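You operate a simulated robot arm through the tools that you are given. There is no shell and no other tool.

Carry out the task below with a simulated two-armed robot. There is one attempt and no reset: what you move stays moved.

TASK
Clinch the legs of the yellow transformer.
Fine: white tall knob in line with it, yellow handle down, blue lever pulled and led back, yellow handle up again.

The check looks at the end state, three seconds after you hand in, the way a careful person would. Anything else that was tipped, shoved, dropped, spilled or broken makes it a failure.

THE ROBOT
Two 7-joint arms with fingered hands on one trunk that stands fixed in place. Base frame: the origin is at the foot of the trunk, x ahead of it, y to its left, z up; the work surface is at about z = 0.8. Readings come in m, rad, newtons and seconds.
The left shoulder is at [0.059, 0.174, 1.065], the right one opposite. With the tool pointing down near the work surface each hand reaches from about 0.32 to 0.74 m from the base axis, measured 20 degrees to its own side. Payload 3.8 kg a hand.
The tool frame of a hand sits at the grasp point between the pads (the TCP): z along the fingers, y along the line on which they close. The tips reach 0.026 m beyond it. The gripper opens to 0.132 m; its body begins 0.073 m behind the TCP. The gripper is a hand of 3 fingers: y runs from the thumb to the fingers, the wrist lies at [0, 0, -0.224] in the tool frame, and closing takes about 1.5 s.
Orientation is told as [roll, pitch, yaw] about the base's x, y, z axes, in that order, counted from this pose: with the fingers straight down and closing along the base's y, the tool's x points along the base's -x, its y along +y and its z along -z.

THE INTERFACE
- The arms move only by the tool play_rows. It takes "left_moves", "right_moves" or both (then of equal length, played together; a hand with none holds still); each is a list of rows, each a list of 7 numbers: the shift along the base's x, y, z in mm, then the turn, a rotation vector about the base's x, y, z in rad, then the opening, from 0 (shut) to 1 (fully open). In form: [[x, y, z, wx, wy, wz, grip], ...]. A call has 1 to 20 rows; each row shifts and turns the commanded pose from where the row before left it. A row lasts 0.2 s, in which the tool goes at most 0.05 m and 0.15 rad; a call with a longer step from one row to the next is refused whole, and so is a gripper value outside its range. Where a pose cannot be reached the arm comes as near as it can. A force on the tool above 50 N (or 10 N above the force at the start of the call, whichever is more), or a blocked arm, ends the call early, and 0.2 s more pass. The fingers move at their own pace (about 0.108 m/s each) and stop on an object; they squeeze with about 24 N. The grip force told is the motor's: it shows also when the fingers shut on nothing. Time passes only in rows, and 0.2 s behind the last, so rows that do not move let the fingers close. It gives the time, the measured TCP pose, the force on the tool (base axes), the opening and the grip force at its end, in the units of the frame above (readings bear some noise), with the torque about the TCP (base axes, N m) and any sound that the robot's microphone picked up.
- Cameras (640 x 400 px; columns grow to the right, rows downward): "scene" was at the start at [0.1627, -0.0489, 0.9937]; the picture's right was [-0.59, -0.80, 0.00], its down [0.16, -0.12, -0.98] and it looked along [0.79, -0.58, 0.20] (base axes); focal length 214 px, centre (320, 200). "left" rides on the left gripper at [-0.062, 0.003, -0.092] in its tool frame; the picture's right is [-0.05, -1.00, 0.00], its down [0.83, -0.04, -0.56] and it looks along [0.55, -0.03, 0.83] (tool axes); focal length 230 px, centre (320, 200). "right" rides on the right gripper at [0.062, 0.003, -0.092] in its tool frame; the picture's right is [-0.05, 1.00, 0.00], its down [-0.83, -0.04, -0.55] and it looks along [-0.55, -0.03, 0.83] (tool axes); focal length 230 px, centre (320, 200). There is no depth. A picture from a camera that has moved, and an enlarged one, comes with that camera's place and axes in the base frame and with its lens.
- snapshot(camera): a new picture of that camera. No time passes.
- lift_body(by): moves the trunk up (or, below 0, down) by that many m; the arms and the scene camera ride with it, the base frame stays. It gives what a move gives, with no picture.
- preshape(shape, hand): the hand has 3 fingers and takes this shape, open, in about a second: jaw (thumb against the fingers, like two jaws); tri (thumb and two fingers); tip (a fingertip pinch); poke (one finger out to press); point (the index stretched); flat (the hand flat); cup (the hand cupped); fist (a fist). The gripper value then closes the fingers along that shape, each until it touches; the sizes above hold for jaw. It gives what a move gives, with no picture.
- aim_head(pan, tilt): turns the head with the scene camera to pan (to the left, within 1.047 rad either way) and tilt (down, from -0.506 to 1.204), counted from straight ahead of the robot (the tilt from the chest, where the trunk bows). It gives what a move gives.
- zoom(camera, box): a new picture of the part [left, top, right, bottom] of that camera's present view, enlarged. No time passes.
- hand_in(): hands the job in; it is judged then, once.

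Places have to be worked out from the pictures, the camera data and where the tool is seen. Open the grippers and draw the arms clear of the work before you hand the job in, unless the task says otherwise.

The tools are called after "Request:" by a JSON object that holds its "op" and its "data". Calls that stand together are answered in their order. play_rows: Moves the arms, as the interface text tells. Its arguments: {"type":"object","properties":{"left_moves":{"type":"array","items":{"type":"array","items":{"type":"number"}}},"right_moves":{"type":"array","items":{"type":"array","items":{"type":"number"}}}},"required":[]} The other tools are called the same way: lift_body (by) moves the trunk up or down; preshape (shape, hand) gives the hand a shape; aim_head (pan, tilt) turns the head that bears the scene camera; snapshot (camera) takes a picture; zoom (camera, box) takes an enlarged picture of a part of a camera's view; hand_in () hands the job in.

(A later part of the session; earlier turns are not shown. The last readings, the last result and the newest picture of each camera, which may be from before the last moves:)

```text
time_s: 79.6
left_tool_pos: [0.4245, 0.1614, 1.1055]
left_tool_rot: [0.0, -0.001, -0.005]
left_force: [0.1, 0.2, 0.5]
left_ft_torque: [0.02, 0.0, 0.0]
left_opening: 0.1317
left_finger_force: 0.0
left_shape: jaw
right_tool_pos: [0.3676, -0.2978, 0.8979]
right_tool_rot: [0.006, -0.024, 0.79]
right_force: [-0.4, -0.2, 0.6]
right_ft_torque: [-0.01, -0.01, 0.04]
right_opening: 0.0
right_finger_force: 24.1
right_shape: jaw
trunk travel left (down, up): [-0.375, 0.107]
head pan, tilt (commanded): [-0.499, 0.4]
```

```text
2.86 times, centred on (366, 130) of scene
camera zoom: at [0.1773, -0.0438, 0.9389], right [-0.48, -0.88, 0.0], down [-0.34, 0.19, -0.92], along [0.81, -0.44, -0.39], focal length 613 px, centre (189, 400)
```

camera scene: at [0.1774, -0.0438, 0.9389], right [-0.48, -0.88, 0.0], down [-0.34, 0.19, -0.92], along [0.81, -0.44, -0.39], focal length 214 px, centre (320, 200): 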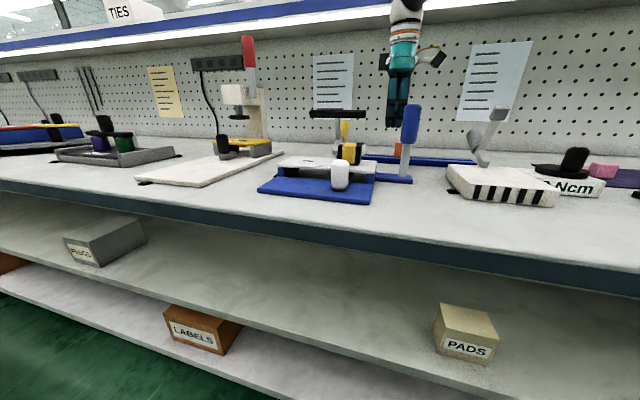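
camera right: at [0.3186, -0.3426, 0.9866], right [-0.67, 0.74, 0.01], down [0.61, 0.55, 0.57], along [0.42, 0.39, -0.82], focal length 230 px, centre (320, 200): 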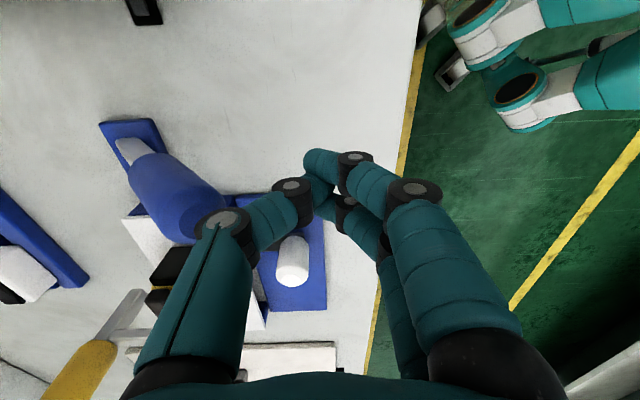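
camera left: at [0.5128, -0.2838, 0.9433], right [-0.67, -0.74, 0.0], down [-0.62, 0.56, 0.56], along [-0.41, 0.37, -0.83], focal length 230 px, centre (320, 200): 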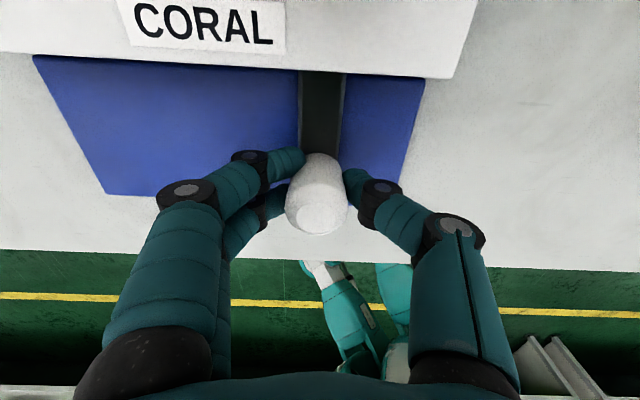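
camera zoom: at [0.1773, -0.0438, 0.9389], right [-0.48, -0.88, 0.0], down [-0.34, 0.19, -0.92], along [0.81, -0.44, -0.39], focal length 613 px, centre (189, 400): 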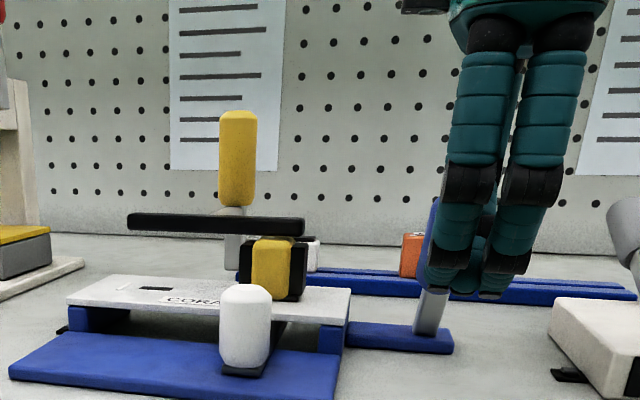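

No contact yet. I push toward the back (+w) in steps to swing the lever up again.

Request:
{"op": "play_rows", "data": {"right_moves": [[5, -5, 0, 0, 0, 0, 0], [5, -5, 0, 0, 0, 0, 0], [5, -5, 0, 0, 0, 0, 0], [5, -5, 0, 0, 0, 0, 0], [5, -5, 0, 0, 0, 0, 0], [0, 0, 0, 0, 0, 0, 0]]}}

Request:
{"op": "zoom", "data": {"camera": "scene", "box": [270, 60, 462, 200]}}

Request:
{"op": "snapshot", "data": {"camera": "right"}}

```text
time_s: 81.0
left_tool_pos: [0.4203, 0.1655, 1.1081]
left_tool_rot: [-0.005, -0.004, -0.006]
left_force: [-0.4, -0.4, 0.0]
left_ft_torque: [0.02, 0.05, -0.02]
left_opening: 0.1319
left_finger_force: 0.1
left_shape: jaw
right_tool_pos: [0.389, -0.3193, 0.901]
right_tool_rot: [0.002, -0.026, 0.793]
right_force: [-23.9, 17.7, 34.5]
right_ft_torque: [-1.23, -1.3, -0.2]
right_opening: 0.0
right_finger_force: 23.7
right_shape: jaw
trunk travel left (down, up): [-0.375, 0.107]
head pan, tilt (commanded): [-0.499, 0.4]
```

```text
2.86 times, centred on (366, 130) of scene
camera zoom: at [0.1739, -0.0411, 0.94], right [-0.48, -0.88, 0.0], down [-0.34, 0.18, -0.92], along [0.81, -0.44, -0.38], focal length 613 px, centre (189, 400)
```

zoom: 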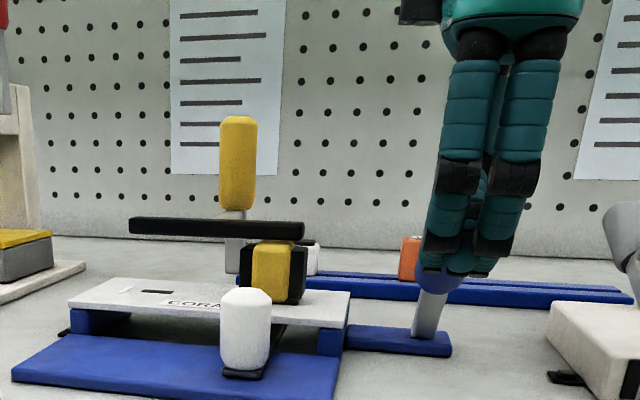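

```text
taken
camera right: at [0.3403, -0.3645, 0.9901], right [-0.67, 0.74, 0.0], down [0.6, 0.55, 0.58], along [0.42, 0.39, -0.82], focal length 230 px, centre (320, 200)
```

right: 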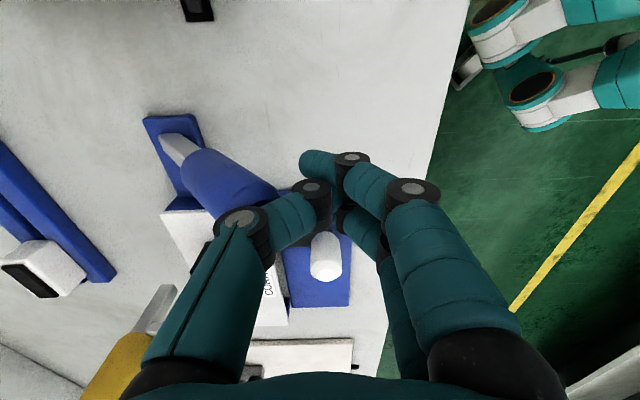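

The thumb knuckle is riding on the lever's end face and pushing along its axis (34 N up), which doesn't turn it. I back off, rise, and will instead straddle the lever with a tilted open hand and lift it back.

Request:
{"op": "play_rows", "data": {"right_moves": [[-7, 7, 0, 0, 0, 0, 0], [-8, 8, 0, 0, 0, 0, 0], [0, 0, 30, 0, 0, 0, 0], [0, 0, 35, 0, 0, 0, 0.3], [10, -8, 15, 0, 0, 0, 0.5], [12, -9, 0, 0, 0, 0, 0.5], [0, 0, 0, 0, 0, 0, 0.5]]}}

Request:
{"op": "snapshot", "data": {"camera": "right"}}

Request:
{"op": "zoom", "data": {"camera": "scene", "box": [270, 60, 462, 200]}}

```text
time_s: 82.6
left_tool_pos: [0.4236, 0.1632, 1.1058]
left_tool_rot: [0.001, -0.001, -0.006]
left_force: [0.5, 1.2, -0.4]
left_ft_torque: [0.03, -0.01, 0.03]
left_opening: 0.1319
left_finger_force: 0.0
left_shape: jaw
right_tool_pos: [0.3994, -0.3253, 0.9771]
right_tool_rot: [0.007, -0.025, 0.791]
right_force: [0.1, 0.1, -0.5]
right_ft_torque: [0.03, -0.04, -0.02]
right_opening: 0.0652
right_finger_force: 0.2
right_shape: jaw
trunk travel left (down, up): [-0.375, 0.107]
head pan, tilt (commanded): [-0.499, 0.4]
```

```text
taken
camera right: at [0.3519, -0.3695, 1.0663], right [-0.67, 0.74, 0.01], down [0.61, 0.55, 0.57], along [0.42, 0.39, -0.82], focal length 230 px, centre (320, 200)
```

right: 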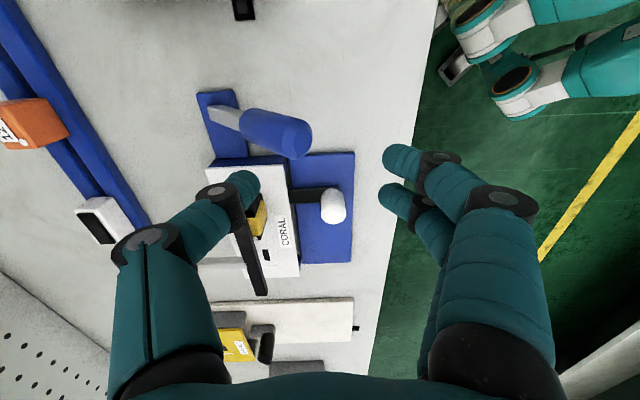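

```text
2.86 times, centred on (366, 130) of scene
camera zoom: at [0.1772, -0.0437, 0.9389], right [-0.48, -0.88, 0.0], down [-0.34, 0.19, -0.92], along [0.81, -0.44, -0.39], focal length 613 px, centre (189, 400)
```

zoom: 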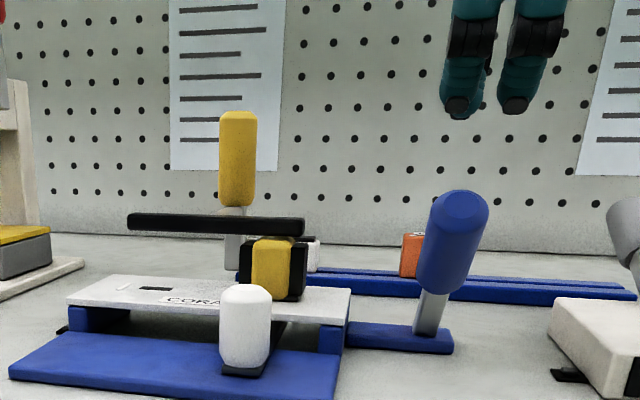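

The lever is still in its pulled position. I now re-enter along my earlier exit path with wider jaws (thumb above/behind, fingers in front/below), tilting as I go down.

Request:
{"op": "play_rows", "data": {"right_moves": [[-3.5, -3.5, -15, 0, 0, 0, 0.6], [0, 0, -14, 0, 0, 0, 0.6], [1, -1, -14, -0.1, -0.1, 0, 0.6], [1, -1, -14, -0.1, -0.1, 0, 0.6], [1, -1, -14, -0.1, -0.1, 0, 0.6], [1, -1, -12, -0.1, -0.1, 0, 0.6], [0, 0, 0, 0, 0, 0, 0.6]]}}

Request:
{"op": "snapshot", "data": {"camera": "right"}}

Request:
{"op": "zoom", "data": {"camera": "scene", "box": [270, 60, 462, 200]}}

```text
time_s: 84.2
left_tool_pos: [0.424, 0.1625, 1.1049]
left_tool_rot: [-0.002, 0.0, -0.006]
left_force: [0.3, 0.3, -0.4]
left_ft_torque: [0.01, 0.02, 0.02]
left_opening: 0.1316
left_finger_force: 0.0
left_shape: jaw
right_tool_pos: [0.3979, -0.3331, 0.8948]
right_tool_rot: [-0.558, -0.017, 0.804]
right_force: [-0.5, 0.1, -0.5]
right_ft_torque: [0.05, 0.02, 0.02]
right_opening: 0.0787
right_finger_force: 0.1
right_shape: jaw
trunk travel left (down, up): [-0.375, 0.107]
head pan, tilt (commanded): [-0.499, 0.4]
```

```text
taken
camera right: at [0.3164, -0.3439, 0.9686], right [-0.57, 0.63, -0.53], down [0.38, 0.77, 0.51], along [0.73, 0.08, -0.68], focal length 230 px, centre (320, 200)
```

right: 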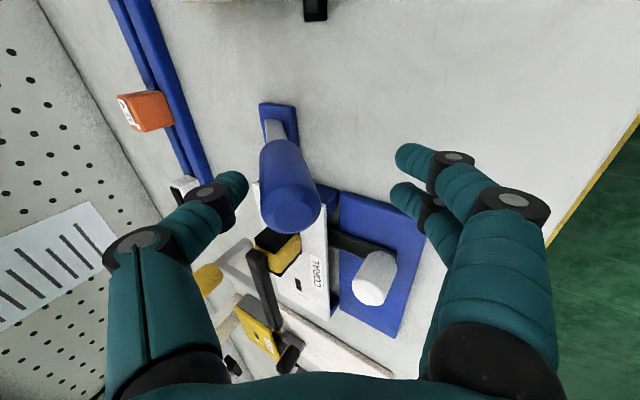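

```text
2.86 times, centred on (366, 130) of scene
camera zoom: at [0.1771, -0.0438, 0.939], right [-0.48, -0.88, 0.0], down [-0.34, 0.19, -0.92], along [0.81, -0.44, -0.39], focal length 613 px, centre (189, 400)
```

zoom: 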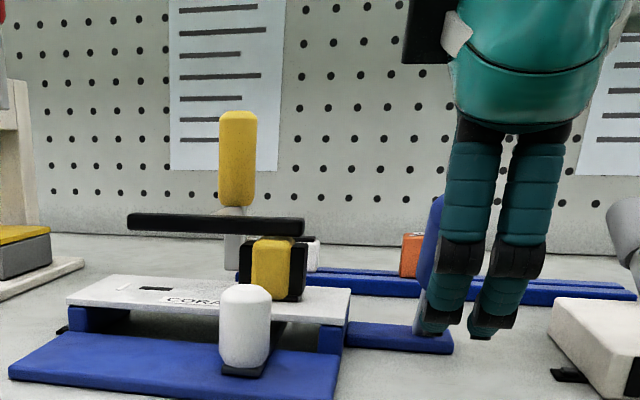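

The lever lies between thumb and fingers. I move in to centre on its axis and tighten the cage to about 0.06 m.

Request:
{"op": "play_rows", "data": {"right_moves": [[5.3, -5.3, -1.2, 0, 0, 0, 0.6], [5.3, -5.3, -1.2, 0, 0, 0, 0.6], [5.3, -5.3, -1.0, 0, 0, 0, 0.5], [0, 0, 0, 0, 0, 0, 0.45], [0, 0, 0, 0, 0, 0, 0.45]]}}

Request:
{"op": "snapshot", "data": {"camera": "right"}}

Request:
{"op": "zoom", "data": {"camera": "scene", "box": [270, 60, 462, 200]}}

```text
time_s: 85.4
left_tool_pos: [0.4247, 0.1623, 1.1061]
left_tool_rot: [0.0, 0.001, -0.006]
left_force: [-0.3, -0.2, -0.1]
left_ft_torque: [0.03, 0.01, 0.01]
left_opening: 0.1318
left_finger_force: 0.0
left_shape: jaw
right_tool_pos: [0.4156, -0.3484, 0.8911]
right_tool_rot: [-0.558, -0.018, 0.803]
right_force: [0.0, 0.1, 0.6]
right_ft_torque: [-0.01, 0.03, -0.01]
right_opening: 0.06
right_finger_force: 0.0
right_shape: jaw
trunk travel left (down, up): [-0.375, 0.107]
head pan, tilt (commanded): [-0.499, 0.4]
```

```text
taken
camera right: at [0.3331, -0.3598, 0.9643], right [-0.57, 0.63, -0.53], down [0.39, 0.77, 0.51], along [0.73, 0.08, -0.68], focal length 230 px, centre (320, 200)
```

right: 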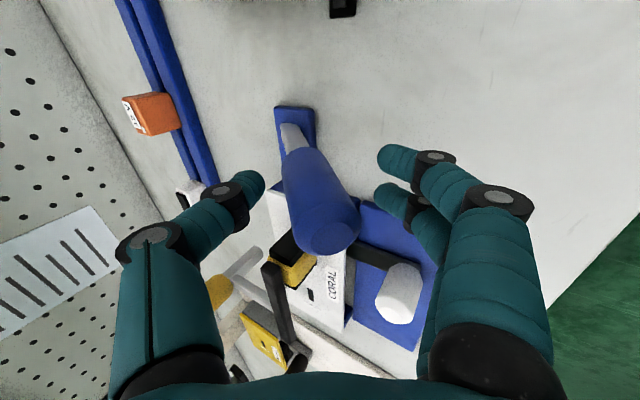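

```text
2.86 times, centred on (366, 130) of scene
camera zoom: at [0.1774, -0.0439, 0.9389], right [-0.48, -0.88, 0.0], down [-0.34, 0.19, -0.92], along [0.81, -0.44, -0.39], focal length 613 px, centre (189, 400)
```

zoom: 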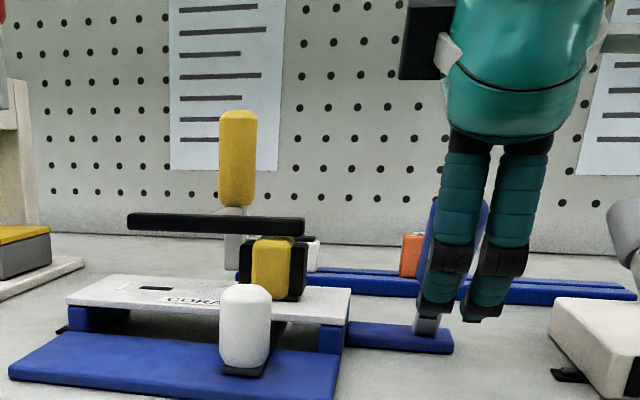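

Centred with no contact. Now I lead the lever back along its arc, untilting the hand at the same rate.

Request:
{"op": "play_rows", "data": {"right_moves": [[4.5, -4.5, 6.3, 0.0566, 0.0566, 0, 0.45], [4.8, -4.8, 5.8, 0.0566, 0.0566, 0, 0.45], [5.2, -5.2, 5.2, 0.0566, 0.0566, 0, 0.45], [5.4, -5.4, 4.6, 0.0566, 0.0566, 0, 0.45], [0, 0, 0, 0, 0, 0, 0.45]]}}

Request:
{"op": "snapshot", "data": {"camera": "right"}}

Request:
{"op": "zoom", "data": {"camera": "scene", "box": [270, 60, 462, 200]}}

```text
time_s: 86.6
left_tool_pos: [0.4234, 0.1637, 1.1053]
left_tool_rot: [0.001, 0.0, -0.006]
left_force: [-0.3, 0.3, -0.3]
left_ft_torque: [0.02, 0.02, 0.02]
left_opening: 0.132
left_finger_force: 0.0
left_shape: jaw
right_tool_pos: [0.4359, -0.3681, 0.9133]
right_tool_rot: [-0.235, -0.021, 0.796]
right_force: [-4.0, 0.2, -4.0]
right_ft_torque: [-0.18, -0.08, 0.08]
right_opening: 0.0625
right_finger_force: 0.1
right_shape: jaw
trunk travel left (down, up): [-0.375, 0.107]
head pan, tilt (commanded): [-0.499, 0.4]
```

```text
taken
camera right: at [0.372, -0.3976, 0.9987], right [-0.65, 0.72, -0.23], down [0.51, 0.65, 0.57], along [0.56, 0.25, -0.79], focal length 230 px, centre (320, 200)
```

right: 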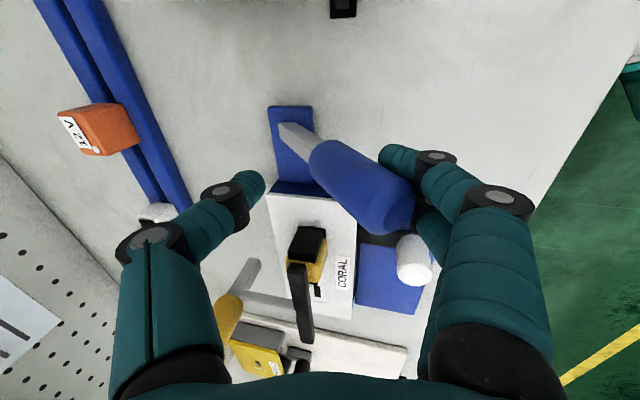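

```text
2.86 times, centred on (366, 130) of scene
camera zoom: at [0.1773, -0.0439, 0.9389], right [-0.48, -0.88, 0.0], down [-0.34, 0.19, -0.92], along [0.81, -0.44, -0.39], focal length 613 px, centre (189, 400)
```

zoom: 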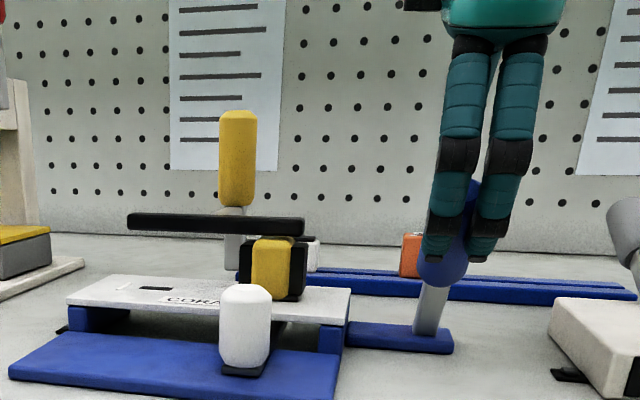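

The front fingers now bear on the lever's underside and it starts rising. I keep moving back.

Request:
{"op": "play_rows", "data": {"right_moves": [[5.5, -5.5, 2, 0.02, 0.02, 0, 0.45], [5.5, -5.5, 2, 0.02, 0.02, 0, 0.45], [5.5, -5.5, 2, 0.02, 0.02, 0, 0.45], [5.5, -5.5, 1, 0.02, 0.02, 0, 0.45], [0, 0, 0, 0, 0, 0, 0.45]]}}

Request:
{"op": "snapshot", "data": {"camera": "right"}}

Request:
{"op": "zoom", "data": {"camera": "scene", "box": [270, 60, 462, 200]}}

```text
time_s: 87.8
left_tool_pos: [0.4223, 0.1647, 1.1061]
left_tool_rot: [-0.002, -0.001, -0.003]
left_force: [-0.8, 0.0, -0.6]
left_ft_torque: [0.0, 0.01, 0.03]
left_opening: 0.132
left_finger_force: 0.0
left_shape: jaw
right_tool_pos: [0.4557, -0.3884, 0.9206]
right_tool_rot: [-0.127, -0.025, 0.793]
right_force: [-6.8, 7.5, 5.0]
right_ft_torque: [0.21, 0.19, 0.0]
right_opening: 0.0663
right_finger_force: 0.0
right_shape: jaw
trunk travel left (down, up): [-0.375, 0.107]
head pan, tilt (commanded): [-0.499, 0.4]
```

```text
taken
camera right: at [0.3993, -0.4255, 1.0085], right [-0.67, 0.73, -0.12], down [0.55, 0.6, 0.58], along [0.5, 0.32, -0.81], focal length 230 px, centre (320, 200)
```

right: 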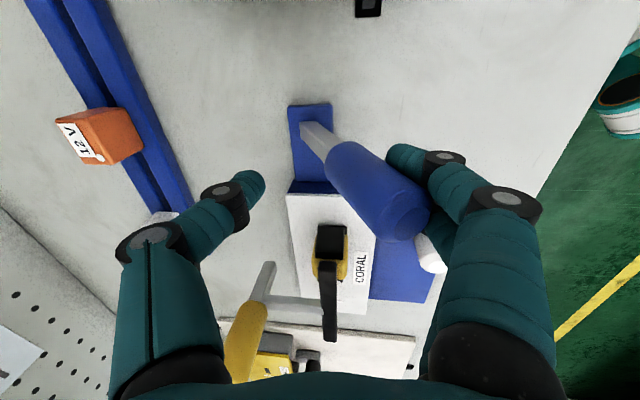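

```text
2.86 times, centred on (366, 130) of scene
camera zoom: at [0.1766, -0.043, 0.9391], right [-0.48, -0.88, 0.0], down [-0.34, 0.19, -0.92], along [0.81, -0.44, -0.39], focal length 613 px, centre (189, 400)
```

zoom: 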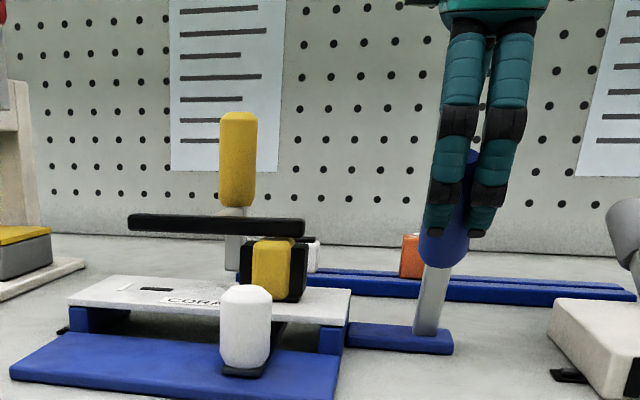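

The lever is rising (≈30° left). I continue +w.

Request:
{"op": "play_rows", "data": {"right_moves": [[5.5, -5.5, 0, 0.02, 0.02, 0, 0.45], [5.5, -5.5, 0, 0.02, 0.02, 0, 0.45], [5.5, -5.5, 0, 0.02, 0.02, 0, 0.45], [5.5, -5.5, 0, 0.02, 0.02, 0, 0.45], [0, 0, 0, 0, 0, 0, 0.45]]}}

Request:
{"op": "snapshot", "data": {"camera": "right"}}

Request:
{"op": "zoom", "data": {"camera": "scene", "box": [270, 60, 462, 200]}}

```text
time_s: 89.0
left_tool_pos: [0.424, 0.1633, 1.1059]
left_tool_rot: [-0.001, -0.001, -0.007]
left_force: [1.2, 0.4, -0.1]
left_ft_torque: [0.04, -0.03, 0.0]
left_opening: 0.1318
left_finger_force: 0.1
left_shape: jaw
right_tool_pos: [0.4784, -0.4118, 0.9201]
right_tool_rot: [-0.013, -0.024, 0.793]
right_force: [-7.9, 3.7, 5.0]
right_ft_torque: [0.2, 0.27, 0.15]
right_opening: 0.0671
right_finger_force: 0.1
right_shape: jaw
trunk travel left (down, up): [-0.375, 0.107]
head pan, tilt (commanded): [-0.499, 0.4]
```

```text
taken
camera right: at [0.4291, -0.4553, 1.0096], right [-0.67, 0.74, -0.01], down [0.6, 0.56, 0.58], along [0.43, 0.38, -0.82], focal length 230 px, centre (320, 200)
```

right: 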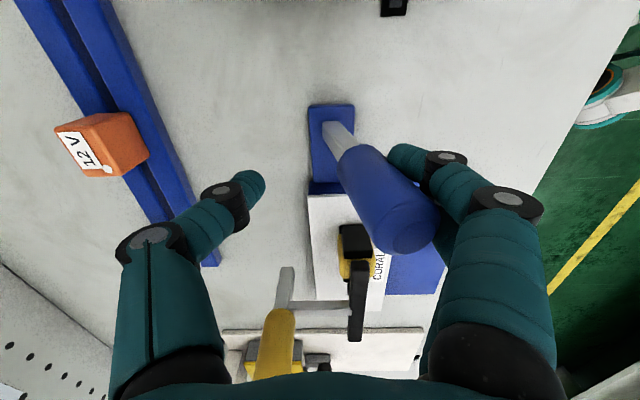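

```text
2.86 times, centred on (366, 130) of scene
camera zoom: at [0.1764, -0.0433, 0.9391], right [-0.48, -0.88, 0.0], down [-0.34, 0.19, -0.92], along [0.81, -0.44, -0.39], focal length 613 px, centre (189, 400)
```

zoom: 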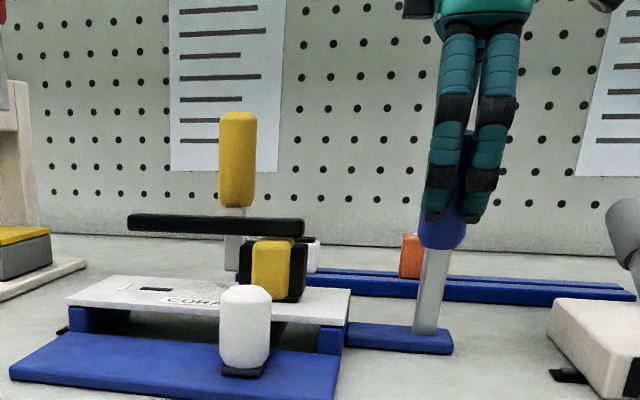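

About 15–20° to go. I continue until the lever comes upright against its rest stop.

Request:
{"op": "play_rows", "data": {"right_moves": [[5, -5, 0, 0, 0, 0, 0.45], [5, -5, 0, 0, 0, 0, 0.45], [5, -5, 0, 0, 0, 0, 0.45], [0, 0, 0, 0, 0, 0, 0.45]]}}

Request:
{"op": "snapshot", "data": {"camera": "right"}}

Request:
{"op": "zoom", "data": {"camera": "scene", "box": [270, 60, 462, 200]}}

```text
time_s: 90.0
left_tool_pos: [0.4223, 0.1647, 1.105]
left_tool_rot: [-0.001, -0.001, -0.004]
left_force: [-0.4, 0.4, 0.7]
left_ft_torque: [0.02, -0.01, -0.01]
left_opening: 0.1315
left_finger_force: 0.2
left_shape: jaw
right_tool_pos: [0.4923, -0.4251, 0.9211]
right_tool_rot: [-0.013, -0.023, 0.793]
right_force: [-9.5, 6.2, 8.3]
right_ft_torque: [0.35, 0.39, 0.15]
right_opening: 0.0679
right_finger_force: 0.0
right_shape: jaw
trunk travel left (down, up): [-0.375, 0.107]
head pan, tilt (commanded): [-0.499, 0.4]
```

```text
taken
camera right: at [0.4438, -0.4698, 1.0094], right [-0.67, 0.74, -0.01], down [0.6, 0.56, 0.58], along [0.43, 0.38, -0.82], focal length 230 px, centre (320, 200)
```

right: 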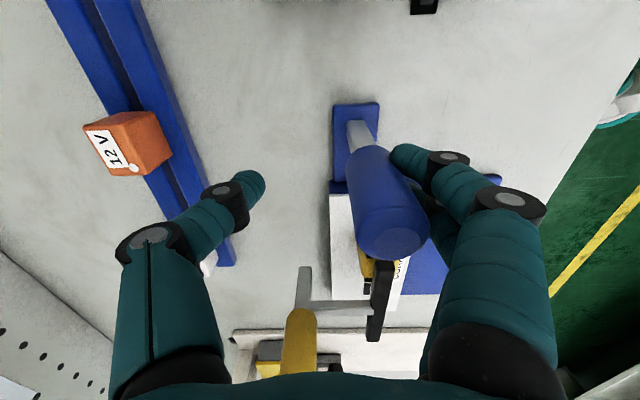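

```text
2.86 times, centred on (366, 130) of scene
camera zoom: at [0.1762, -0.043, 0.9392], right [-0.48, -0.88, 0.0], down [-0.34, 0.19, -0.92], along [0.81, -0.44, -0.39], focal length 613 px, centre (189, 400)
```

zoom: 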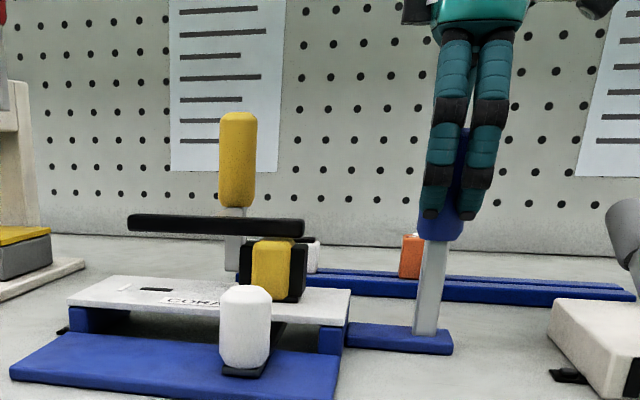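

Lever looks nearly upright. I nudge a little further to confirm the rest stop through force.

Request:
{"op": "play_rows", "data": {"right_moves": [[2.5, -2.5, 0, 0, 0, 0, 0.45], [2.5, -2.5, 0, 0, 0, 0, 0.45], [0, 0, 0, 0, 0, 0, 0.45]]}}

Request:
{"op": "snapshot", "data": {"camera": "right"}}

Request:
{"op": "zoom", "data": {"camera": "scene", "box": [270, 60, 462, 200]}}

```text
time_s: 90.8
left_tool_pos: [0.4221, 0.1637, 1.1061]
left_tool_rot: [-0.003, 0.0, -0.006]
left_force: [0.6, 0.4, -0.2]
left_ft_torque: [-0.03, -0.02, -0.02]
left_opening: 0.1316
left_finger_force: 0.1
left_shape: jaw
right_tool_pos: [0.4978, -0.4318, 0.9211]
right_tool_rot: [-0.012, -0.024, 0.792]
right_force: [-12.0, 10.3, 7.5]
right_ft_torque: [0.47, 0.4, 0.03]
right_opening: 0.0728
right_finger_force: 0.1
right_shape: jaw
trunk travel left (down, up): [-0.375, 0.107]
head pan, tilt (commanded): [-0.499, 0.4]
```

```text
taken
camera right: at [0.4481, -0.4744, 1.0096], right [-0.67, 0.74, -0.01], down [0.6, 0.56, 0.58], along [0.43, 0.38, -0.82], focal length 230 px, centre (320, 200)
```

right: 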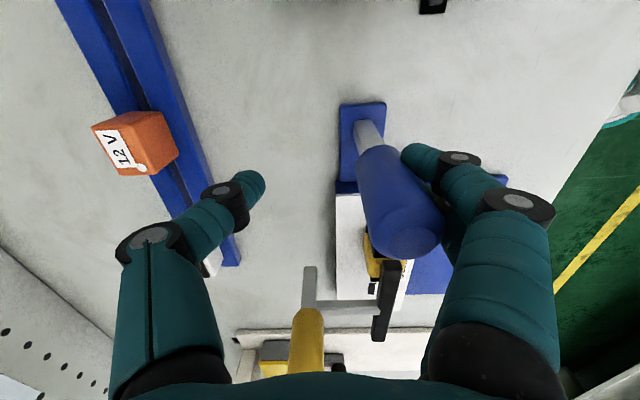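

```text
2.86 times, centred on (366, 130) of scene
camera zoom: at [0.1759, -0.0426, 0.9393], right [-0.48, -0.88, 0.0], down [-0.34, 0.18, -0.92], along [0.81, -0.44, -0.39], focal length 613 px, centre (189, 400)
```

zoom: 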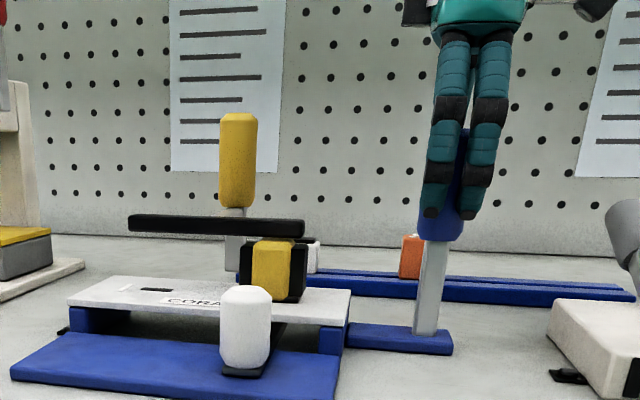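

The force rose and the fingers yielded while the lever stood still: it's back at its rest stop. I back off, open, and rise clear.

Request:
{"op": "play_rows", "data": {"right_moves": [[-5, 5, 0, 0, 0, 0, 0.6], [-6, 6, 0, 0, 0, 0, 0.65], [-8, 8, 0, 0, 0, 0, 0.65], [0, 0, 25, 0, 0, 0, 0.65], [0, 0, 35, 0, 0, 0, 0.65], [0, 0, 40, 0, 0, 0, 0.65], [0, 0, 0, 0, 0, 0, 0.65]]}}

Request:
{"op": "snapshot", "data": {"camera": "right"}}

Request:
{"op": "zoom", "data": {"camera": "scene", "box": [270, 60, 462, 200]}}

```text
time_s: 92.4
left_tool_pos: [0.4244, 0.1619, 1.1054]
left_tool_rot: [-0.002, 0.001, -0.005]
left_force: [-0.7, 0.3, -0.2]
left_ft_torque: [0.02, 0.05, -0.01]
left_opening: 0.132
left_finger_force: 0.2
left_shape: jaw
right_tool_pos: [0.4807, -0.4137, 1.0204]
right_tool_rot: [-0.011, -0.025, 0.79]
right_force: [-0.3, 0.1, 0.1]
right_ft_torque: [0.04, 0.01, -0.01]
right_opening: 0.0856
right_finger_force: 0.1
right_shape: jaw
trunk travel left (down, up): [-0.375, 0.107]
head pan, tilt (commanded): [-0.499, 0.4]
```

```text
taken
camera right: at [0.4315, -0.4578, 1.1094], right [-0.67, 0.74, -0.01], down [0.6, 0.55, 0.58], along [0.43, 0.38, -0.82], focal length 230 px, centre (320, 200)
```

right: 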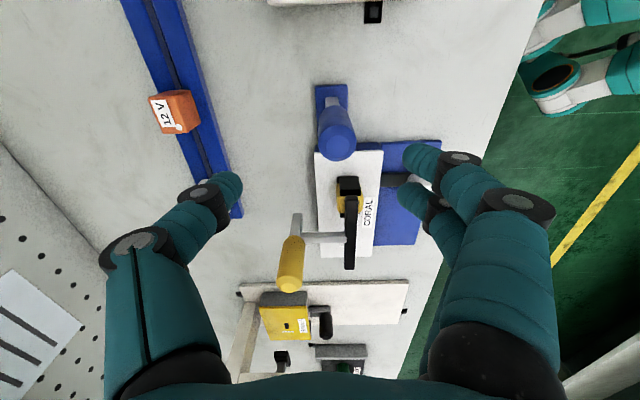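

```text
2.86 times, centred on (366, 130) of scene
camera zoom: at [0.1775, -0.044, 0.9388], right [-0.48, -0.88, 0.0], down [-0.34, 0.19, -0.92], along [0.81, -0.44, -0.39], focal length 613 px, centre (189, 400)
```

zoom: 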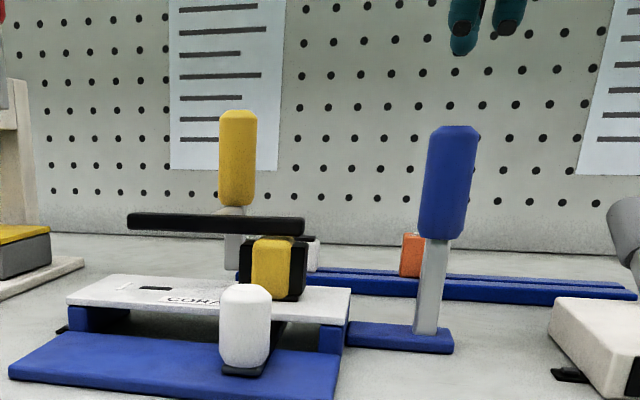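

The lever is back exactly as at the start. Before raising the clamp, I want to look under the board at the legs: park the right hand higher and lower the trunk slightly to bring the scene camera level with the gap.

Request:
{"op": "play_rows", "data": {"right_moves": [[-15, -10, 20, 0, 0, 0, 0.65], [-15, -10, 20, 0, 0, 0, 0.65], [-15, -10, 20, 0, 0, 0, 0.65], [-15, -10, 20, 0, 0, 0, 0.65], [-15, -10, 0, 0, 0, 0, 0.65]]}}

Request:
{"op": "lift_body", "data": {"by": -0.09}}

Request:
{"op": "snapshot", "data": {"camera": "scene"}}

Request:
{"op": "zoom", "data": {"camera": "scene", "box": [290, 70, 430, 160]}}

```text
time_s: 93.6
left_tool_pos: [0.4239, 0.162, 1.1042]
left_tool_rot: [0.0, 0.0, -0.005]
left_force: [0.4, 0.3, 0.1]
left_ft_torque: [-0.02, -0.02, -0.01]
left_opening: 0.132
left_finger_force: 0.0
left_shape: jaw
right_tool_pos: [0.4059, -0.4621, 1.0994]
right_tool_rot: [-0.01, -0.025, 0.791]
right_force: [-0.4, -0.3, 0.6]
right_ft_torque: [0.03, -0.01, 0.0]
right_opening: 0.0857
right_finger_force: 0.0
right_shape: jaw
trunk travel left (down, up): [-0.375, 0.107]
head pan, tilt (commanded): [-0.499, 0.4]
```

```text
time_s: 94.9
left_tool_pos: [0.4243, 0.1628, 1.0157]
left_tool_rot: [0.0, -0.002, -0.004]
left_force: [0.8, 0.6, -0.5]
left_ft_torque: [0.01, 0.0, 0.02]
left_opening: 0.1318
left_finger_force: 0.0
left_shape: jaw
right_tool_pos: [0.4049, -0.4628, 1.0101]
right_tool_rot: [-0.013, -0.026, 0.791]
right_force: [-0.1, 0.1, 0.1]
right_ft_torque: [0.01, 0.01, -0.05]
right_opening: 0.086
right_finger_force: 0.1
right_shape: jaw
trunk travel left (down, up): [-0.285, 0.197]
head pan, tilt (commanded): [-0.499, 0.4]
```

```text
taken
camera scene: at [0.1675, -0.0438, 0.8479], right [-0.48, -0.88, 0.0], down [-0.34, 0.19, -0.92], along [0.81, -0.44, -0.39], focal length 214 px, centre (320, 200)
```

scene: 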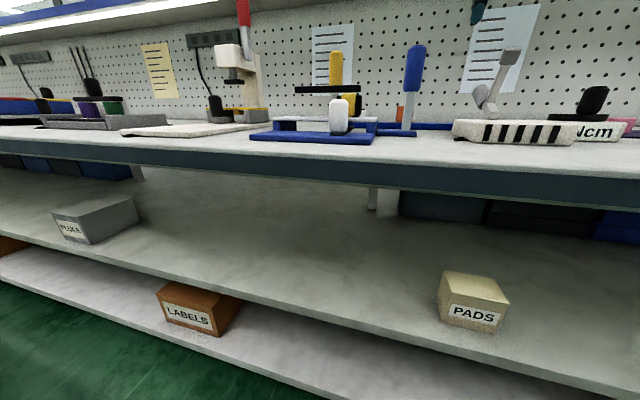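

```text
4.44 times, centred on (360, 115) of scene
camera zoom: at [0.1675, -0.0438, 0.8479], right [-0.48, -0.88, 0.0], down [-0.34, 0.19, -0.92], along [0.81, -0.44, -0.39], focal length 953 px, centre (142, 578)
```

zoom: 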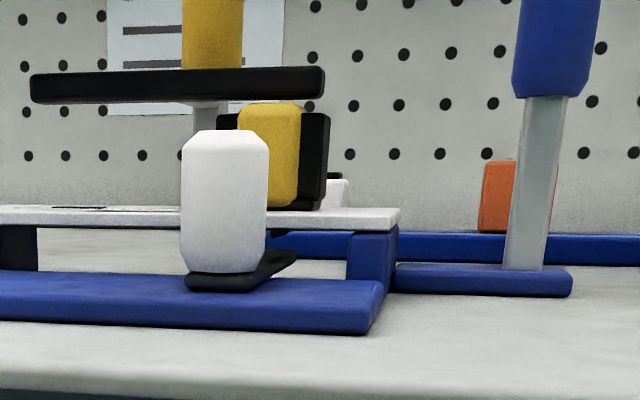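

The bar rests flush on the yellow top. I zoom deeper into the gap under the board to look for the legs.

Request:
{"op": "zoom", "data": {"camera": "scene", "box": [325, 108, 381, 143]}}

Request:
{"op": "zoom", "data": {"camera": "scene", "box": [320, 78, 376, 113]}}

```text
11.43 times, centred on (353, 126) of scene
camera zoom: at [0.1675, -0.0438, 0.8479], right [-0.48, -0.88, 0.0], down [-0.34, 0.19, -0.92], along [0.81, -0.44, -0.39], focal length 2451 px, centre (-57, 1051)
```

zoom: 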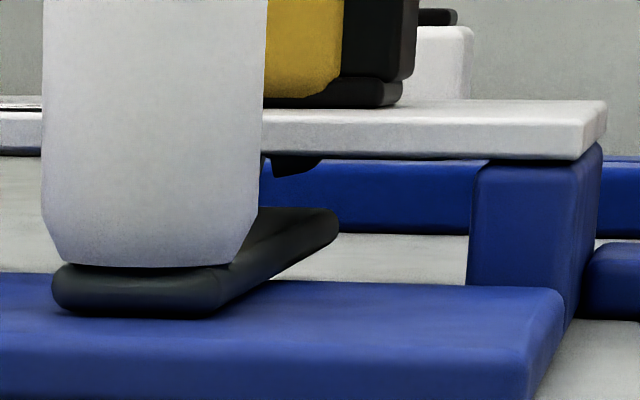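

```text
11.43 times, centred on (348, 96) of scene
camera zoom: at [0.1675, -0.0438, 0.8479], right [-0.48, -0.88, 0.0], down [-0.34, 0.19, -0.92], along [0.81, -0.44, -0.39], focal length 2451 px, centre (0, 1394)
```

zoom: 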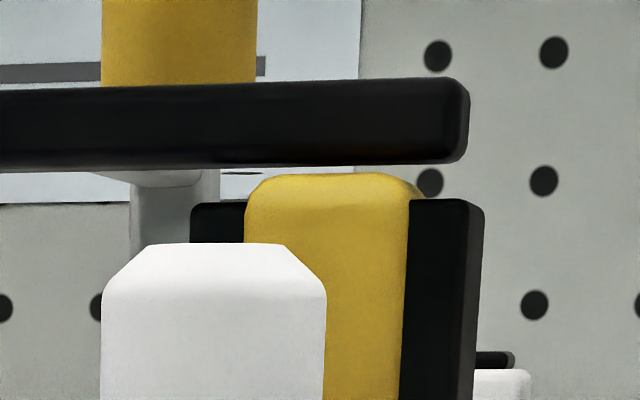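

Something black hangs just under the board at the transformer's place. I enlarge it further.

Request:
{"op": "zoom", "data": {"camera": "scene", "box": [344, 115, 368, 130]}}

Request:
{"op": "lift_body", "data": {"by": -0.03}}

Request:
{"op": "zoom", "data": {"camera": "scene", "box": [325, 88, 381, 123]}}

```text
16.00 times, centred on (356, 122) of scene
camera zoom: at [0.1675, -0.0438, 0.8479], right [-0.48, -0.88, 0.0], down [-0.34, 0.19, -0.92], along [0.81, -0.44, -0.39], focal length 3432 px, centre (-256, 1440)
```

zoom: 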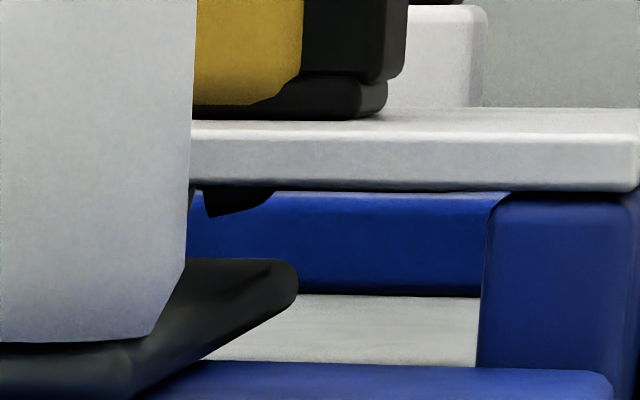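

```text
time_s: 95.6
left_tool_pos: [0.423, 0.1635, 0.9867]
left_tool_rot: [0.001, 0.001, -0.004]
left_force: [0.0, 0.2, -0.9]
left_ft_torque: [-0.02, 0.01, 0.02]
left_opening: 0.1319
left_finger_force: 0.0
left_shape: jaw
right_tool_pos: [0.4044, -0.4633, 0.9811]
right_tool_rot: [-0.012, -0.025, 0.791]
right_force: [0.3, -0.2, 0.6]
right_ft_torque: [0.01, -0.04, 0.04]
right_opening: 0.0859
right_finger_force: 0.0
right_shape: jaw
trunk travel left (down, up): [-0.255, 0.227]
head pan, tilt (commanded): [-0.499, 0.4]
```

```text
11.43 times, centred on (353, 106) of scene
camera zoom: at [0.166, -0.0438, 0.8194], right [-0.48, -0.88, 0.0], down [-0.34, 0.19, -0.92], along [0.81, -0.44, -0.39], focal length 2451 px, centre (-57, 1280)
```

zoom: 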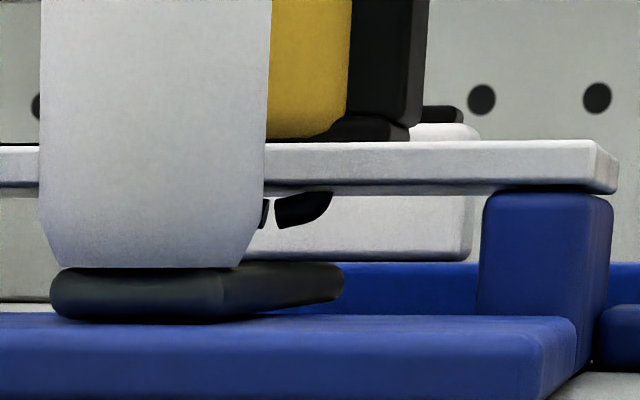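

Two leg tabs are now visible under the board. I enlarge them to judge whether they're bent.

Request:
{"op": "zoom", "data": {"camera": "scene", "box": [342, 100, 358, 110]}}

Request:
{"op": "lift_body", "data": {"by": -0.02}}

Request:
{"op": "zoom", "data": {"camera": "scene", "box": [325, 78, 381, 113]}}

```text
16.00 times, centred on (350, 105) of scene
camera zoom: at [0.166, -0.0438, 0.8194], right [-0.48, -0.88, 0.0], down [-0.34, 0.19, -0.92], along [0.81, -0.44, -0.39], focal length 3432 px, centre (-160, 1720)
```

zoom: 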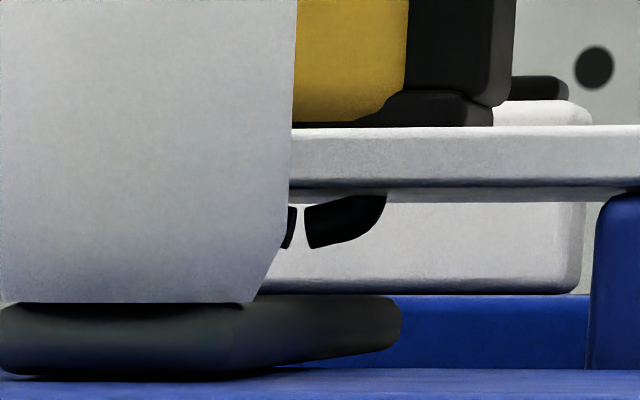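

```text
time_s: 96.3
left_tool_pos: [0.4239, 0.1618, 0.9658]
left_tool_rot: [0.0, 0.001, -0.005]
left_force: [0.1, 0.6, -0.8]
left_ft_torque: [0.01, -0.04, 0.02]
left_opening: 0.1318
left_finger_force: 0.0
left_shape: jaw
right_tool_pos: [0.4039, -0.4623, 0.9595]
right_tool_rot: [-0.012, -0.025, 0.793]
right_force: [0.6, -0.1, -0.8]
right_ft_torque: [0.01, 0.0, 0.01]
right_opening: 0.0858
right_finger_force: 0.0
right_shape: jaw
trunk travel left (down, up): [-0.235, 0.247]
head pan, tilt (commanded): [-0.499, 0.4]
```

```text
11.43 times, centred on (353, 96) of scene
camera zoom: at [0.1656, -0.0438, 0.8001], right [-0.48, -0.88, 0.0], down [-0.34, 0.19, -0.92], along [0.81, -0.44, -0.39], focal length 2451 px, centre (-57, 1394)
```

zoom: 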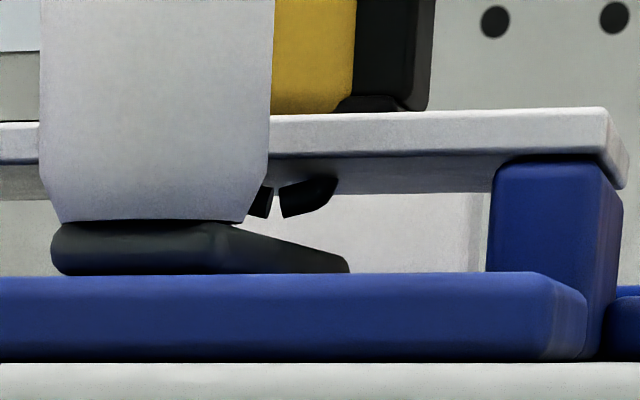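

Both legs are clearly folded inward toward each other beneath the board: clinched. I raise the trunk back and then swing the right hand over the front of the board's left half to push the bar back up.

Request:
{"op": "lift_body", "data": {"by": 0.14}}

Request:
{"op": "play_rows", "data": {"right_moves": [[19, 32, 0, 0, 0, 0, 0.4], [20, 32, 0, 0, 0, 0, 0.2], [20, 32, 0, 0, 0, 0, 0], [20, 32, -5, 0, 0, 0, 0], [20, 32, -10, 0, 0, 0, 0], [20, 32, -10, 0, 0, 0, 0], [20, 31, -10, 0, 0, 0, 0], [19, 30, -10, 0, 0, 0, 0], [0, 0, 0, 0.01, 0.025, 0, 0]]}}

Request:
{"op": "snapshot", "data": {"camera": "right"}}

Request:
{"op": "zoom", "data": {"camera": "scene", "box": [270, 60, 462, 200]}}

```text
time_s: 98.0
left_tool_pos: [0.425, 0.1624, 1.1052]
left_tool_rot: [-0.001, 0.002, -0.004]
left_force: [-0.6, 0.2, 0.1]
left_ft_torque: [0.01, 0.03, 0.0]
left_opening: 0.1319
left_finger_force: 0.0
left_shape: jaw
right_tool_pos: [0.405, -0.4629, 1.1004]
right_tool_rot: [-0.011, -0.025, 0.791]
right_force: [-0.6, -0.5, 0.5]
right_ft_torque: [-0.04, 0.01, -0.03]
right_opening: 0.0861
right_finger_force: 0.0
right_shape: jaw
trunk travel left (down, up): [-0.375, 0.107]
head pan, tilt (commanded): [-0.499, 0.4]
```

```text
time_s: 100.0
left_tool_pos: [0.4252, 0.1623, 1.105]
left_tool_rot: [-0.001, 0.002, -0.004]
left_force: [-0.1, -0.4, 0.7]
left_ft_torque: [0.03, 0.01, -0.01]
left_opening: 0.1317
left_finger_force: 0.2
left_shape: jaw
right_tool_pos: [0.5372, -0.2624, 1.0711]
right_tool_rot: [0.015, -0.012, 0.788]
right_force: [-0.3, 0.1, -0.3]
right_ft_torque: [0.03, 0.0, -0.01]
right_opening: 0.0002
right_finger_force: 24.4
right_shape: jaw
right hand out of reach, approached as far as the arm can: row 7, 8, 9
trunk travel left (down, up): [-0.375, 0.107]
head pan, tilt (commanded): [-0.499, 0.4]
```

```text
taken
camera right: at [0.4903, -0.3074, 1.1602], right [-0.67, 0.74, 0.01], down [0.62, 0.55, 0.57], along [0.41, 0.39, -0.82], focal length 230 px, centre (320, 200)
```

right: 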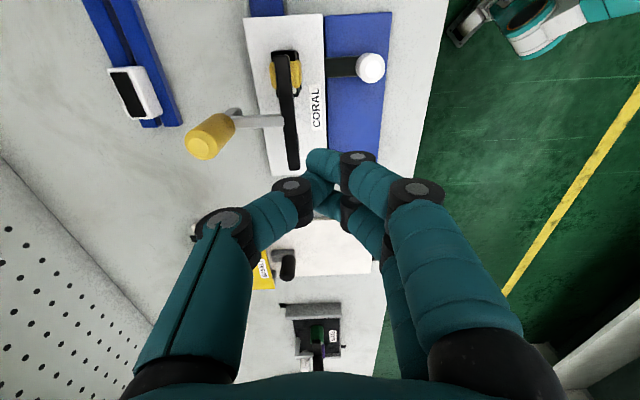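

```text
2.86 times, centred on (366, 130) of scene
camera zoom: at [0.1779, -0.0442, 0.9387], right [-0.48, -0.88, 0.0], down [-0.34, 0.19, -0.92], along [0.81, -0.44, -0.39], focal length 613 px, centre (189, 400)
```

zoom: 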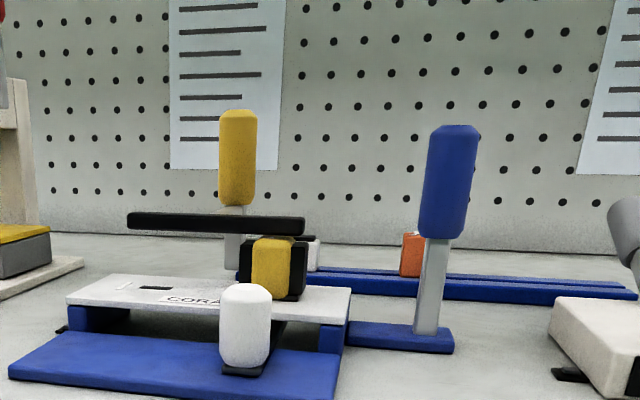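

The reach ends there at this height. I lower to z≈0.98 (fingertips still above the bar) and retry moving further left.

Request:
{"op": "play_rows", "data": {"right_moves": [[0, 0, -30, 0, 0, 0, 0], [0, 0, -30, 0, 0, 0, 0], [0, 0, -25, 0, 0, 0, 0], [1, 7, 0, 0, 0, 0, 0], [1, 7, 0, 0, 0, 0, 0], [1, 7, 0, 0, 0, 0, 0], [1, 7, 0, 0, 0, 0, 0], [1, 6, 0, 0, 0, 0, 0]]}}

Request:
{"op": "snapshot", "data": {"camera": "right"}}

```text
time_s: 101.8
left_tool_pos: [0.4244, 0.1617, 1.1049]
left_tool_rot: [0.001, -0.001, -0.006]
left_force: [0.0, -0.9, 0.3]
left_ft_torque: [-0.01, -0.01, 0.01]
left_opening: 0.132
left_finger_force: 0.0
left_shape: jaw
right_tool_pos: [0.5406, -0.2409, 0.9844]
right_tool_rot: [0.015, -0.014, 0.789]
right_force: [1.2, -0.6, 0.1]
right_ft_torque: [0.04, 0.01, 0.02]
right_opening: 0.0
right_finger_force: 24.1
right_shape: jaw
right hand out of reach, approached as far as the arm can: row 7, 8
trunk travel left (down, up): [-0.375, 0.107]
head pan, tilt (commanded): [-0.499, 0.4]
```

```text
taken
camera right: at [0.4934, -0.2854, 1.0751], right [-0.67, 0.74, 0.01], down [0.62, 0.55, 0.57], along [0.41, 0.39, -0.82], focal length 230 px, centre (320, 200)
```

right: 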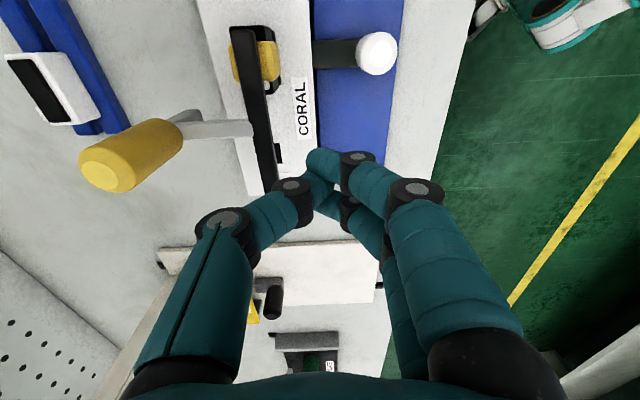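

At lower height the reach improves. The fingertips are in front of the bar's left part; I lower to 0.95, shift 17 mm forward for knuckle clearance, then descend so the tips are in front of the bar above the board.

Request:
{"op": "play_rows", "data": {"right_moves": [[0, 0, -15, 0, 0, 0, 0], [0, 0, -18, 0, 0, 0, 0], [-6, 6, 0, 0, 0, 0, 0], [-6, 6, 0, 0, 0, 0, 0], [0, 0, -12, 0, 0, 0, 0], [0, 0, -12, 0, 0, 0, 0], [2, 4, -12, 0, 0, 0, 0], [2, 4, -12, 0, 0, 0, 0], [0, 0, -12, 0, 0, 0, 0]]}}

Request:
{"op": "snapshot", "data": {"camera": "right"}}

Request:
{"op": "zoom", "data": {"camera": "scene", "box": [270, 60, 462, 200]}}

```text
time_s: 103.8
left_tool_pos: [0.4247, 0.1632, 1.1053]
left_tool_rot: [0.0, -0.002, -0.005]
left_force: [-1.2, 0.3, -0.8]
left_ft_torque: [0.03, -0.06, -0.02]
left_opening: 0.1319
left_finger_force: 0.1
left_shape: jaw
right_tool_pos: [0.5329, -0.2319, 0.8992]
right_tool_rot: [0.013, -0.014, 0.791]
right_force: [-0.6, 1.0, -0.6]
right_ft_torque: [-0.04, 0.01, 0.0]
right_opening: 0.0
right_finger_force: 24.3
right_shape: jaw
right hand out of reach, approached as far as the arm can: row 7, 8
trunk travel left (down, up): [-0.375, 0.107]
head pan, tilt (commanded): [-0.499, 0.4]
```

```text
taken
camera right: at [0.486, -0.2766, 0.9893], right [-0.67, 0.74, 0.01], down [0.62, 0.55, 0.57], along [0.41, 0.39, -0.82], focal length 230 px, centre (320, 200)
```

right: 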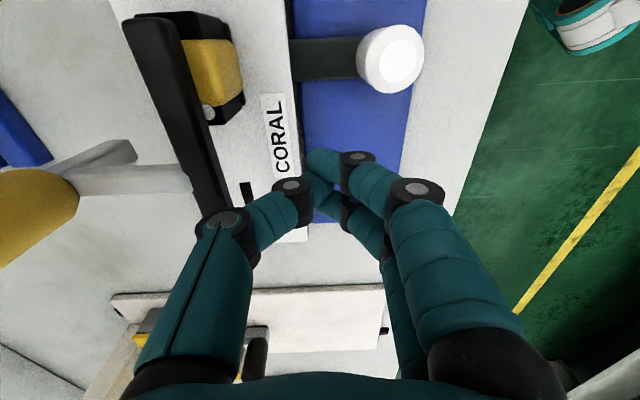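

```text
2.86 times, centred on (366, 130) of scene
camera zoom: at [0.1776, -0.044, 0.9388], right [-0.48, -0.88, 0.0], down [-0.34, 0.19, -0.92], along [0.81, -0.44, -0.39], focal length 613 px, centre (189, 400)
```

zoom: 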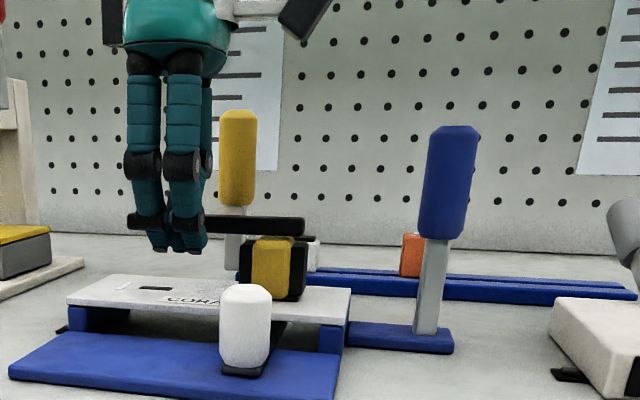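

Fingertips are in front of the bar. I go 6 mm lower and push +w in small steps.

Request:
{"op": "play_rows", "data": {"right_moves": [[0, 0, -6, 0, 0, 0, 0], [4, -4, 0, 0, 0, 0, 0], [4, -4, 0, 0, 0, 0, 0], [4, -4, 0, 0, 0, 0, 0], [4, -4, 0, 0, 0, 0, 0], [4, -4, 0, 0, 0, 0, 0], [0, 0, 0, 0, 0, 0, 0]]}}

Request:
{"op": "snapshot", "data": {"camera": "right"}}

Request:
{"op": "zoom", "data": {"camera": "scene", "box": [270, 60, 462, 200]}}

```text
time_s: 105.3
left_tool_pos: [0.4231, 0.1618, 1.1062]
left_tool_rot: [0.0, 0.0, -0.005]
left_force: [-0.5, -0.5, -0.5]
left_ft_torque: [-0.02, -0.02, -0.02]
left_opening: 0.1323
left_finger_force: 0.0
left_shape: jaw
right_tool_pos: [0.5474, -0.251, 0.8957]
right_tool_rot: [0.014, -0.014, 0.792]
right_force: [-0.2, -0.2, 0.8]
right_ft_torque: [0.01, 0.01, 0.02]
right_opening: 0.0
right_finger_force: 24.3
right_shape: jaw
right hand out of reach, approached as far as the arm can: row 4
trunk travel left (down, up): [-0.375, 0.107]
head pan, tilt (commanded): [-0.499, 0.4]
```

```text
taken
camera right: at [0.4998, -0.2951, 0.9849], right [-0.67, 0.74, 0.01], down [0.61, 0.55, 0.57], along [0.41, 0.39, -0.82], focal length 230 px, centre (320, 200)
```

right: 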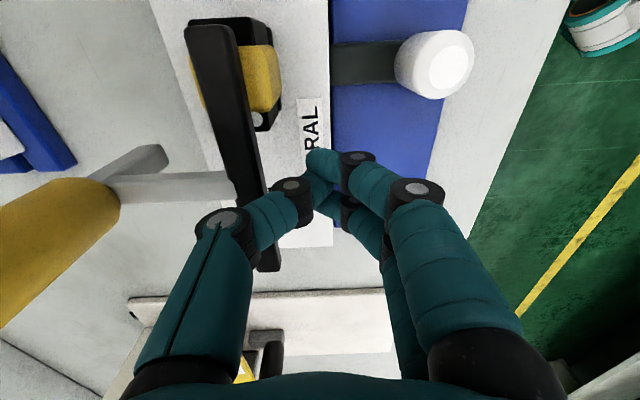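

```text
2.86 times, centred on (366, 130) of scene
camera zoom: at [0.1774, -0.0439, 0.9389], right [-0.48, -0.88, 0.0], down [-0.34, 0.19, -0.92], along [0.81, -0.44, -0.39], focal length 613 px, centre (189, 400)
```

zoom: 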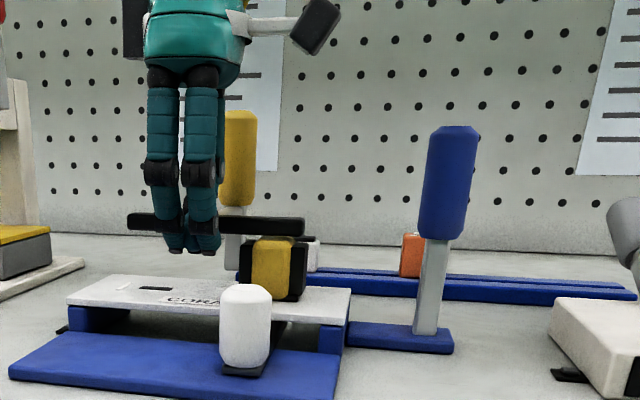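

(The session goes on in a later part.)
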